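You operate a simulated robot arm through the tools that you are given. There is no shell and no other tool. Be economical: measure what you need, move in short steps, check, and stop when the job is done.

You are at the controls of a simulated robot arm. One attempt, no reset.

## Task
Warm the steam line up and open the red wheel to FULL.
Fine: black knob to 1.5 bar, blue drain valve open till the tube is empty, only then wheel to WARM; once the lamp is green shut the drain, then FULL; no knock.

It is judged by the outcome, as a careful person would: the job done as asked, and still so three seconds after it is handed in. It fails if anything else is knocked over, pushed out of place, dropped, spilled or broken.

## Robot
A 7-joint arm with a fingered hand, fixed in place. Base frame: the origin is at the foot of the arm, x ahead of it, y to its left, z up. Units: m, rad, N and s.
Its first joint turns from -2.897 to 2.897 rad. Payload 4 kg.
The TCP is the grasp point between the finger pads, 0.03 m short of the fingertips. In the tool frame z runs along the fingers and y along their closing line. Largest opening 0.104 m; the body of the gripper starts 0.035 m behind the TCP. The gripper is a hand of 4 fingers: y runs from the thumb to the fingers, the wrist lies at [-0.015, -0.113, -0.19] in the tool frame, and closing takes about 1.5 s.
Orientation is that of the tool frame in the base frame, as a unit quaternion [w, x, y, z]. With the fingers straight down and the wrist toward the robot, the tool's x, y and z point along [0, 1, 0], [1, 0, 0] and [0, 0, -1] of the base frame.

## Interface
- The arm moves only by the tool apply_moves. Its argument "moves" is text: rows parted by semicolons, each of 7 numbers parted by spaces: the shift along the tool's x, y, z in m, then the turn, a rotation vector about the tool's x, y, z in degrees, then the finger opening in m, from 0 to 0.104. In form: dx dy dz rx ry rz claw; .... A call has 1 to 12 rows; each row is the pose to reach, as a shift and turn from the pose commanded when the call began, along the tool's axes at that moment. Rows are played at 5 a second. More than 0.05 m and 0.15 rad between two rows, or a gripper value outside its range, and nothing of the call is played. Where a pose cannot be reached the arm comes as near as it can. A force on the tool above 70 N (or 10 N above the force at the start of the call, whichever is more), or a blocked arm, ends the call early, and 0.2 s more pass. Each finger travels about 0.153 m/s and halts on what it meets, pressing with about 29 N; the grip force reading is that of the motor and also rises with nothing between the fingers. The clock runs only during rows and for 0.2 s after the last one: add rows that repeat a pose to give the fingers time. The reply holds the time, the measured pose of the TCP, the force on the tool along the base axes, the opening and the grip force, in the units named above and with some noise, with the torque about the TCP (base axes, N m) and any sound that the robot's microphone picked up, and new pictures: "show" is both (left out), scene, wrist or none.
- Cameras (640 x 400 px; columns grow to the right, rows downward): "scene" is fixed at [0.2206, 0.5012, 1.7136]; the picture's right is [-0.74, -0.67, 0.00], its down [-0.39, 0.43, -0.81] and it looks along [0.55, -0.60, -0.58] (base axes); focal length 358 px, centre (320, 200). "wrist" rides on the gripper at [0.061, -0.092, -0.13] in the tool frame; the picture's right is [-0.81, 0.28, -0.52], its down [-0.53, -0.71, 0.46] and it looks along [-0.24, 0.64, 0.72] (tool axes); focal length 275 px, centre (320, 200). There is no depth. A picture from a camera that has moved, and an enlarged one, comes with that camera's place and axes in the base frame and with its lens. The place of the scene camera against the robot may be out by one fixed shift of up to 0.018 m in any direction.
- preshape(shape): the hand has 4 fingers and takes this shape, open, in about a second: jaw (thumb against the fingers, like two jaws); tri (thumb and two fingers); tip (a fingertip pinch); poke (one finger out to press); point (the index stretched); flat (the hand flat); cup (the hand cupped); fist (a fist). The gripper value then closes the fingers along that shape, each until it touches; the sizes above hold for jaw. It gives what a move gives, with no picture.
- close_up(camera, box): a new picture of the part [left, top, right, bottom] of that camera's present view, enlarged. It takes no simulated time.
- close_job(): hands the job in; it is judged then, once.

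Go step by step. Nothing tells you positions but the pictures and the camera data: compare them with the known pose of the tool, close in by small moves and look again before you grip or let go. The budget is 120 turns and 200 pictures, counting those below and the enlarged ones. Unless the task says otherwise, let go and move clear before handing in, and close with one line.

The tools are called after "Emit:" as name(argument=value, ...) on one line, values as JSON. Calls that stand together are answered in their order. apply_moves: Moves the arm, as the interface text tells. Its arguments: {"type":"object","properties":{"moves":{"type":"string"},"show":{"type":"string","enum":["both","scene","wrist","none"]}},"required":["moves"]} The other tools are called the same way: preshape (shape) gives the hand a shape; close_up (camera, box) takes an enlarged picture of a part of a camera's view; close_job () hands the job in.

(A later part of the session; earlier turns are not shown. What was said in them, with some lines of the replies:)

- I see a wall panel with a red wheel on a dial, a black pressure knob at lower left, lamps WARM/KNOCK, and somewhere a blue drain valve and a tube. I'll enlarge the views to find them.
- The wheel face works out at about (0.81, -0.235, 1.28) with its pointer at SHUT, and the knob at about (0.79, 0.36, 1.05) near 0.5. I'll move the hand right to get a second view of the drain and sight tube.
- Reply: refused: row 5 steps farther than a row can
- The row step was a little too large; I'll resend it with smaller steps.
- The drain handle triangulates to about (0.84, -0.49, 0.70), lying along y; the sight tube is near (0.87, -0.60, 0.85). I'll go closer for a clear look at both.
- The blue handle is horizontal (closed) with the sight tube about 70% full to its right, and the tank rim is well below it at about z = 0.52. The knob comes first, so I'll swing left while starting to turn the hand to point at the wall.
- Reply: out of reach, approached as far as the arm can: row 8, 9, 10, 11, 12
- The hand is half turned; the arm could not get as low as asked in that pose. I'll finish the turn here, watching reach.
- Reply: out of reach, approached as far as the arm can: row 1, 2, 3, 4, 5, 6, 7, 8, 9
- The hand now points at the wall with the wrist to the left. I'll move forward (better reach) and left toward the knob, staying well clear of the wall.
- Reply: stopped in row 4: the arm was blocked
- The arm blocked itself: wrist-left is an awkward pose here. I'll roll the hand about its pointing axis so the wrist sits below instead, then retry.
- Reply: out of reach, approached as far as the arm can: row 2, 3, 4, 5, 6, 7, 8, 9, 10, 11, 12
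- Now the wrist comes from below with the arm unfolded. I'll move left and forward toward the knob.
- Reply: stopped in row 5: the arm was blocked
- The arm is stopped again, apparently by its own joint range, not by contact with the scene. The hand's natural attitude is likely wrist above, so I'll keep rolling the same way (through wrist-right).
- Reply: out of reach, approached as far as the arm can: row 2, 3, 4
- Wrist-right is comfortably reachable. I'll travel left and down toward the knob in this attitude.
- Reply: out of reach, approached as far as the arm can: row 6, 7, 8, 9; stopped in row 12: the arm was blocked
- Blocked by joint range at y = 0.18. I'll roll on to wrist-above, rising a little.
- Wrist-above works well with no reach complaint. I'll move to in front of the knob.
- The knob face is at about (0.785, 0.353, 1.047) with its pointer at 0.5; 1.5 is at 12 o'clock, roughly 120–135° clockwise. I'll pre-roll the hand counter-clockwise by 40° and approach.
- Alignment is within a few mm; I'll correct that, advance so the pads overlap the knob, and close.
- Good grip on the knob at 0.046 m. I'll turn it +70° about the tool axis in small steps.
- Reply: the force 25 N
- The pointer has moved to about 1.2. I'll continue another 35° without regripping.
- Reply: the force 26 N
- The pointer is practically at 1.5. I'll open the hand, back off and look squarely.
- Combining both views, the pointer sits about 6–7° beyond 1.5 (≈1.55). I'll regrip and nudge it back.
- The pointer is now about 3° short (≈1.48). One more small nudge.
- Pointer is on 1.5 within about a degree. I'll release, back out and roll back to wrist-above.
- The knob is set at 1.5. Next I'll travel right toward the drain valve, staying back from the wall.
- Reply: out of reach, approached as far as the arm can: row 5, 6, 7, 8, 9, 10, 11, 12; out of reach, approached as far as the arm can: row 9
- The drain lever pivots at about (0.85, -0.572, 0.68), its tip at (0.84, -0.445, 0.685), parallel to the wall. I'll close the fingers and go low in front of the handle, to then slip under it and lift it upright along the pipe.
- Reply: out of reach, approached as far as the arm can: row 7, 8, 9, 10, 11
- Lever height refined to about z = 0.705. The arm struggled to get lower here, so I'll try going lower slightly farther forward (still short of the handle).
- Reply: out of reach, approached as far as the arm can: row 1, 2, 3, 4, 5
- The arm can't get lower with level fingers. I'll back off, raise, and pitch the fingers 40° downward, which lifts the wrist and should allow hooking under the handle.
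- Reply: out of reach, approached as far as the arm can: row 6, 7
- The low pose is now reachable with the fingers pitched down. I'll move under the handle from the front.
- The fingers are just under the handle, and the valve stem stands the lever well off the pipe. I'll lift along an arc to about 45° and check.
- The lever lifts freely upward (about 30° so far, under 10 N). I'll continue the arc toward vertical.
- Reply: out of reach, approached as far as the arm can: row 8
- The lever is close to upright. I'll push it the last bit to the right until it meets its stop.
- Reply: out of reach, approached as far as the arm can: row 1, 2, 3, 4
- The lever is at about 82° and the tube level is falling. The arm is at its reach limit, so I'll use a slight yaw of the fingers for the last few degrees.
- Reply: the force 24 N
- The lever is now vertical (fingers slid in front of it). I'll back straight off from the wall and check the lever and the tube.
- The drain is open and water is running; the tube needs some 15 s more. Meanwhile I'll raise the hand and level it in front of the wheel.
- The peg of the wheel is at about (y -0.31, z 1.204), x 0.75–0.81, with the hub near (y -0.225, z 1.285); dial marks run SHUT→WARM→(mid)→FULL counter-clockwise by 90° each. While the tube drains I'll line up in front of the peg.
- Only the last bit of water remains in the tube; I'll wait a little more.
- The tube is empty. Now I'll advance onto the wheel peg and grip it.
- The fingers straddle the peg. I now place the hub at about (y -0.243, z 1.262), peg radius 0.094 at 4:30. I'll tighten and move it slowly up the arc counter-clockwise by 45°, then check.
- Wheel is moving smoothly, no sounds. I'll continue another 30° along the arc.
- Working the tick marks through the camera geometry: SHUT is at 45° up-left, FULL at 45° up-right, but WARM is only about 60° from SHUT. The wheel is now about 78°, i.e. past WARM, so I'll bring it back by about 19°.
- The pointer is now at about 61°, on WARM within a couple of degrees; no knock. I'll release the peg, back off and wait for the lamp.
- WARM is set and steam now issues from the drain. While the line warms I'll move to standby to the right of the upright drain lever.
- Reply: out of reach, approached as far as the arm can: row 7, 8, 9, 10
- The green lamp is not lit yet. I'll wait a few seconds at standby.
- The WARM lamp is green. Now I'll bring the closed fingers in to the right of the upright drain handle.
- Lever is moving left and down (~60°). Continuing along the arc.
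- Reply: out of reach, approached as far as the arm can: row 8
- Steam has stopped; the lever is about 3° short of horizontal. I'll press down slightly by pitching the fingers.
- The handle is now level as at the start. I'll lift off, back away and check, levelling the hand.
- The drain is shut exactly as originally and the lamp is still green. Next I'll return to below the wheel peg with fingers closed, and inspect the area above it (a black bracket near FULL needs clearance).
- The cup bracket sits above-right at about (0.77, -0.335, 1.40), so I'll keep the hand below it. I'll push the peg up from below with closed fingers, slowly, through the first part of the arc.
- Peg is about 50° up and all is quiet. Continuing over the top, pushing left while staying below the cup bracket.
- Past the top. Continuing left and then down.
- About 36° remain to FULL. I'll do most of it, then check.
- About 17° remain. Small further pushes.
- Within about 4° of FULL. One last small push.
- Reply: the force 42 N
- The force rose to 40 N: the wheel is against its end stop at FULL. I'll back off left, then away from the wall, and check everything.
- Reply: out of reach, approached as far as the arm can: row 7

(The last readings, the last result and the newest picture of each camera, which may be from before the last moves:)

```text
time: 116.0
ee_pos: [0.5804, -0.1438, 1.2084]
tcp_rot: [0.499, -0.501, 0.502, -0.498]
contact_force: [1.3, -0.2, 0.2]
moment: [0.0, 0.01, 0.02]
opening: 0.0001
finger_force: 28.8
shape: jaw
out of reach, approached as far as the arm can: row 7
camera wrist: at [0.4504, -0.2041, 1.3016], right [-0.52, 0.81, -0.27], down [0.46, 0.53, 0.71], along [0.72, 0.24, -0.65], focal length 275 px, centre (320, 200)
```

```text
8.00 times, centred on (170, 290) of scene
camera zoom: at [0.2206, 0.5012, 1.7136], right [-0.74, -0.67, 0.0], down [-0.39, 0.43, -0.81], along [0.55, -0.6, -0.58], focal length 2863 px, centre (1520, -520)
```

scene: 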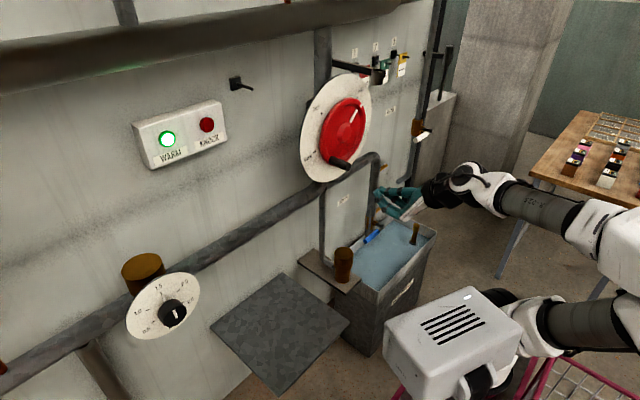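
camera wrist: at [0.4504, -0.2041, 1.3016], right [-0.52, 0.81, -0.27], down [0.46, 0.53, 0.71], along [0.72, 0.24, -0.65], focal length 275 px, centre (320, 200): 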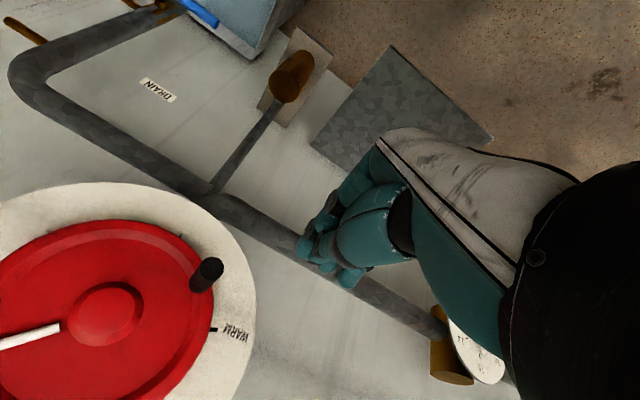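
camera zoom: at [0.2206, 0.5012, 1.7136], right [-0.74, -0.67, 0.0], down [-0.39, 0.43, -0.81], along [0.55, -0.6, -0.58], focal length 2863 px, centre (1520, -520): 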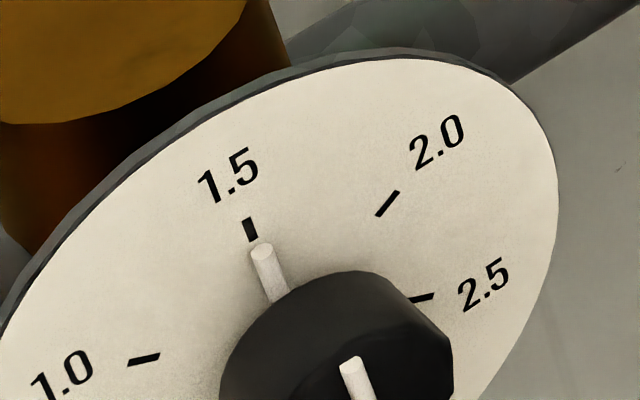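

Knob 1.5, lamp green, no knock, drain shut, wheel against its stop. One check of the pointer against the FULL tick from another angle.

Emit:
apply_moves(moves="0.04 -0.02 0 0 0 0 0; 0.08 -0.04 0 0 0 0 0; 0.12 -0.06 0 0 0 0 0; 0.16 -0.08 0 0 0 0 0; 0.19 -0.1 0 0 0 0 0.05", show="wrist")

Emit:
close_up(camera="wrist", box=[100, 240, 340, 390])

```text
time: 117.2
ee_pos: [0.5818, -0.3305, 1.3085]
tcp_rot: [0.498, -0.5, 0.502, -0.5]
contact_force: [-0.2, -0.7, 0.3]
moment: [0.01, 0.03, -0.01]
opening: 0.0484
finger_force: 0.1
shape: jaw
camera wrist: at [0.4506, -0.3915, 1.4016], right [-0.52, 0.81, -0.27], down [0.46, 0.53, 0.71], along [0.72, 0.24, -0.65], focal length 275 px, centre (320, 200)
```

wrist: 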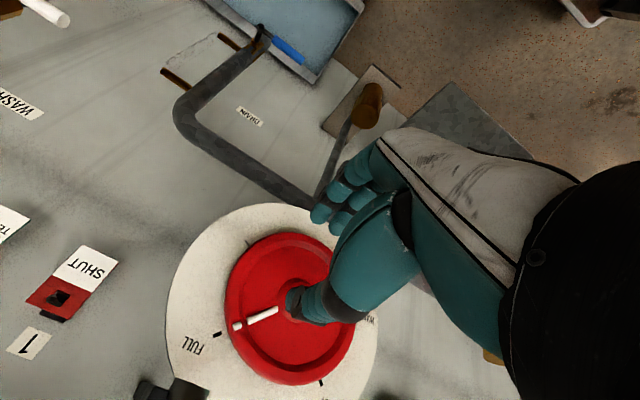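

```text
2.67 times, centred on (220, 315) of wrist
camera zoom: at [0.4506, -0.3915, 1.4016], right [-0.52, 0.81, -0.27], down [0.46, 0.53, 0.71], along [0.72, 0.24, -0.65], focal length 734 px, centre (587, -107)
```

zoom: 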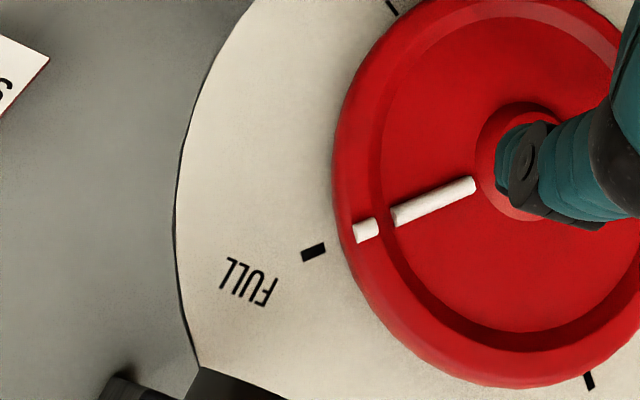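

The pointer lines up with the FULL tick and the hand is well clear. The knob is on 1.5, the drain is shut, the WARM lamp is green and KNOCK is dark, so I'm handing in.

Emit:
close_job()

```text
The job is handed in.
```

The steam line is warmed up and the red wheel is at FULL, against its end stop. The black knob is at 1.5 bar, the blue drain valve is shut, the WARM lamp is green and there was no knock. On the way to WARM I briefly overshot the mark by about 20° and turned the wheel back; nothing else was disturbed.
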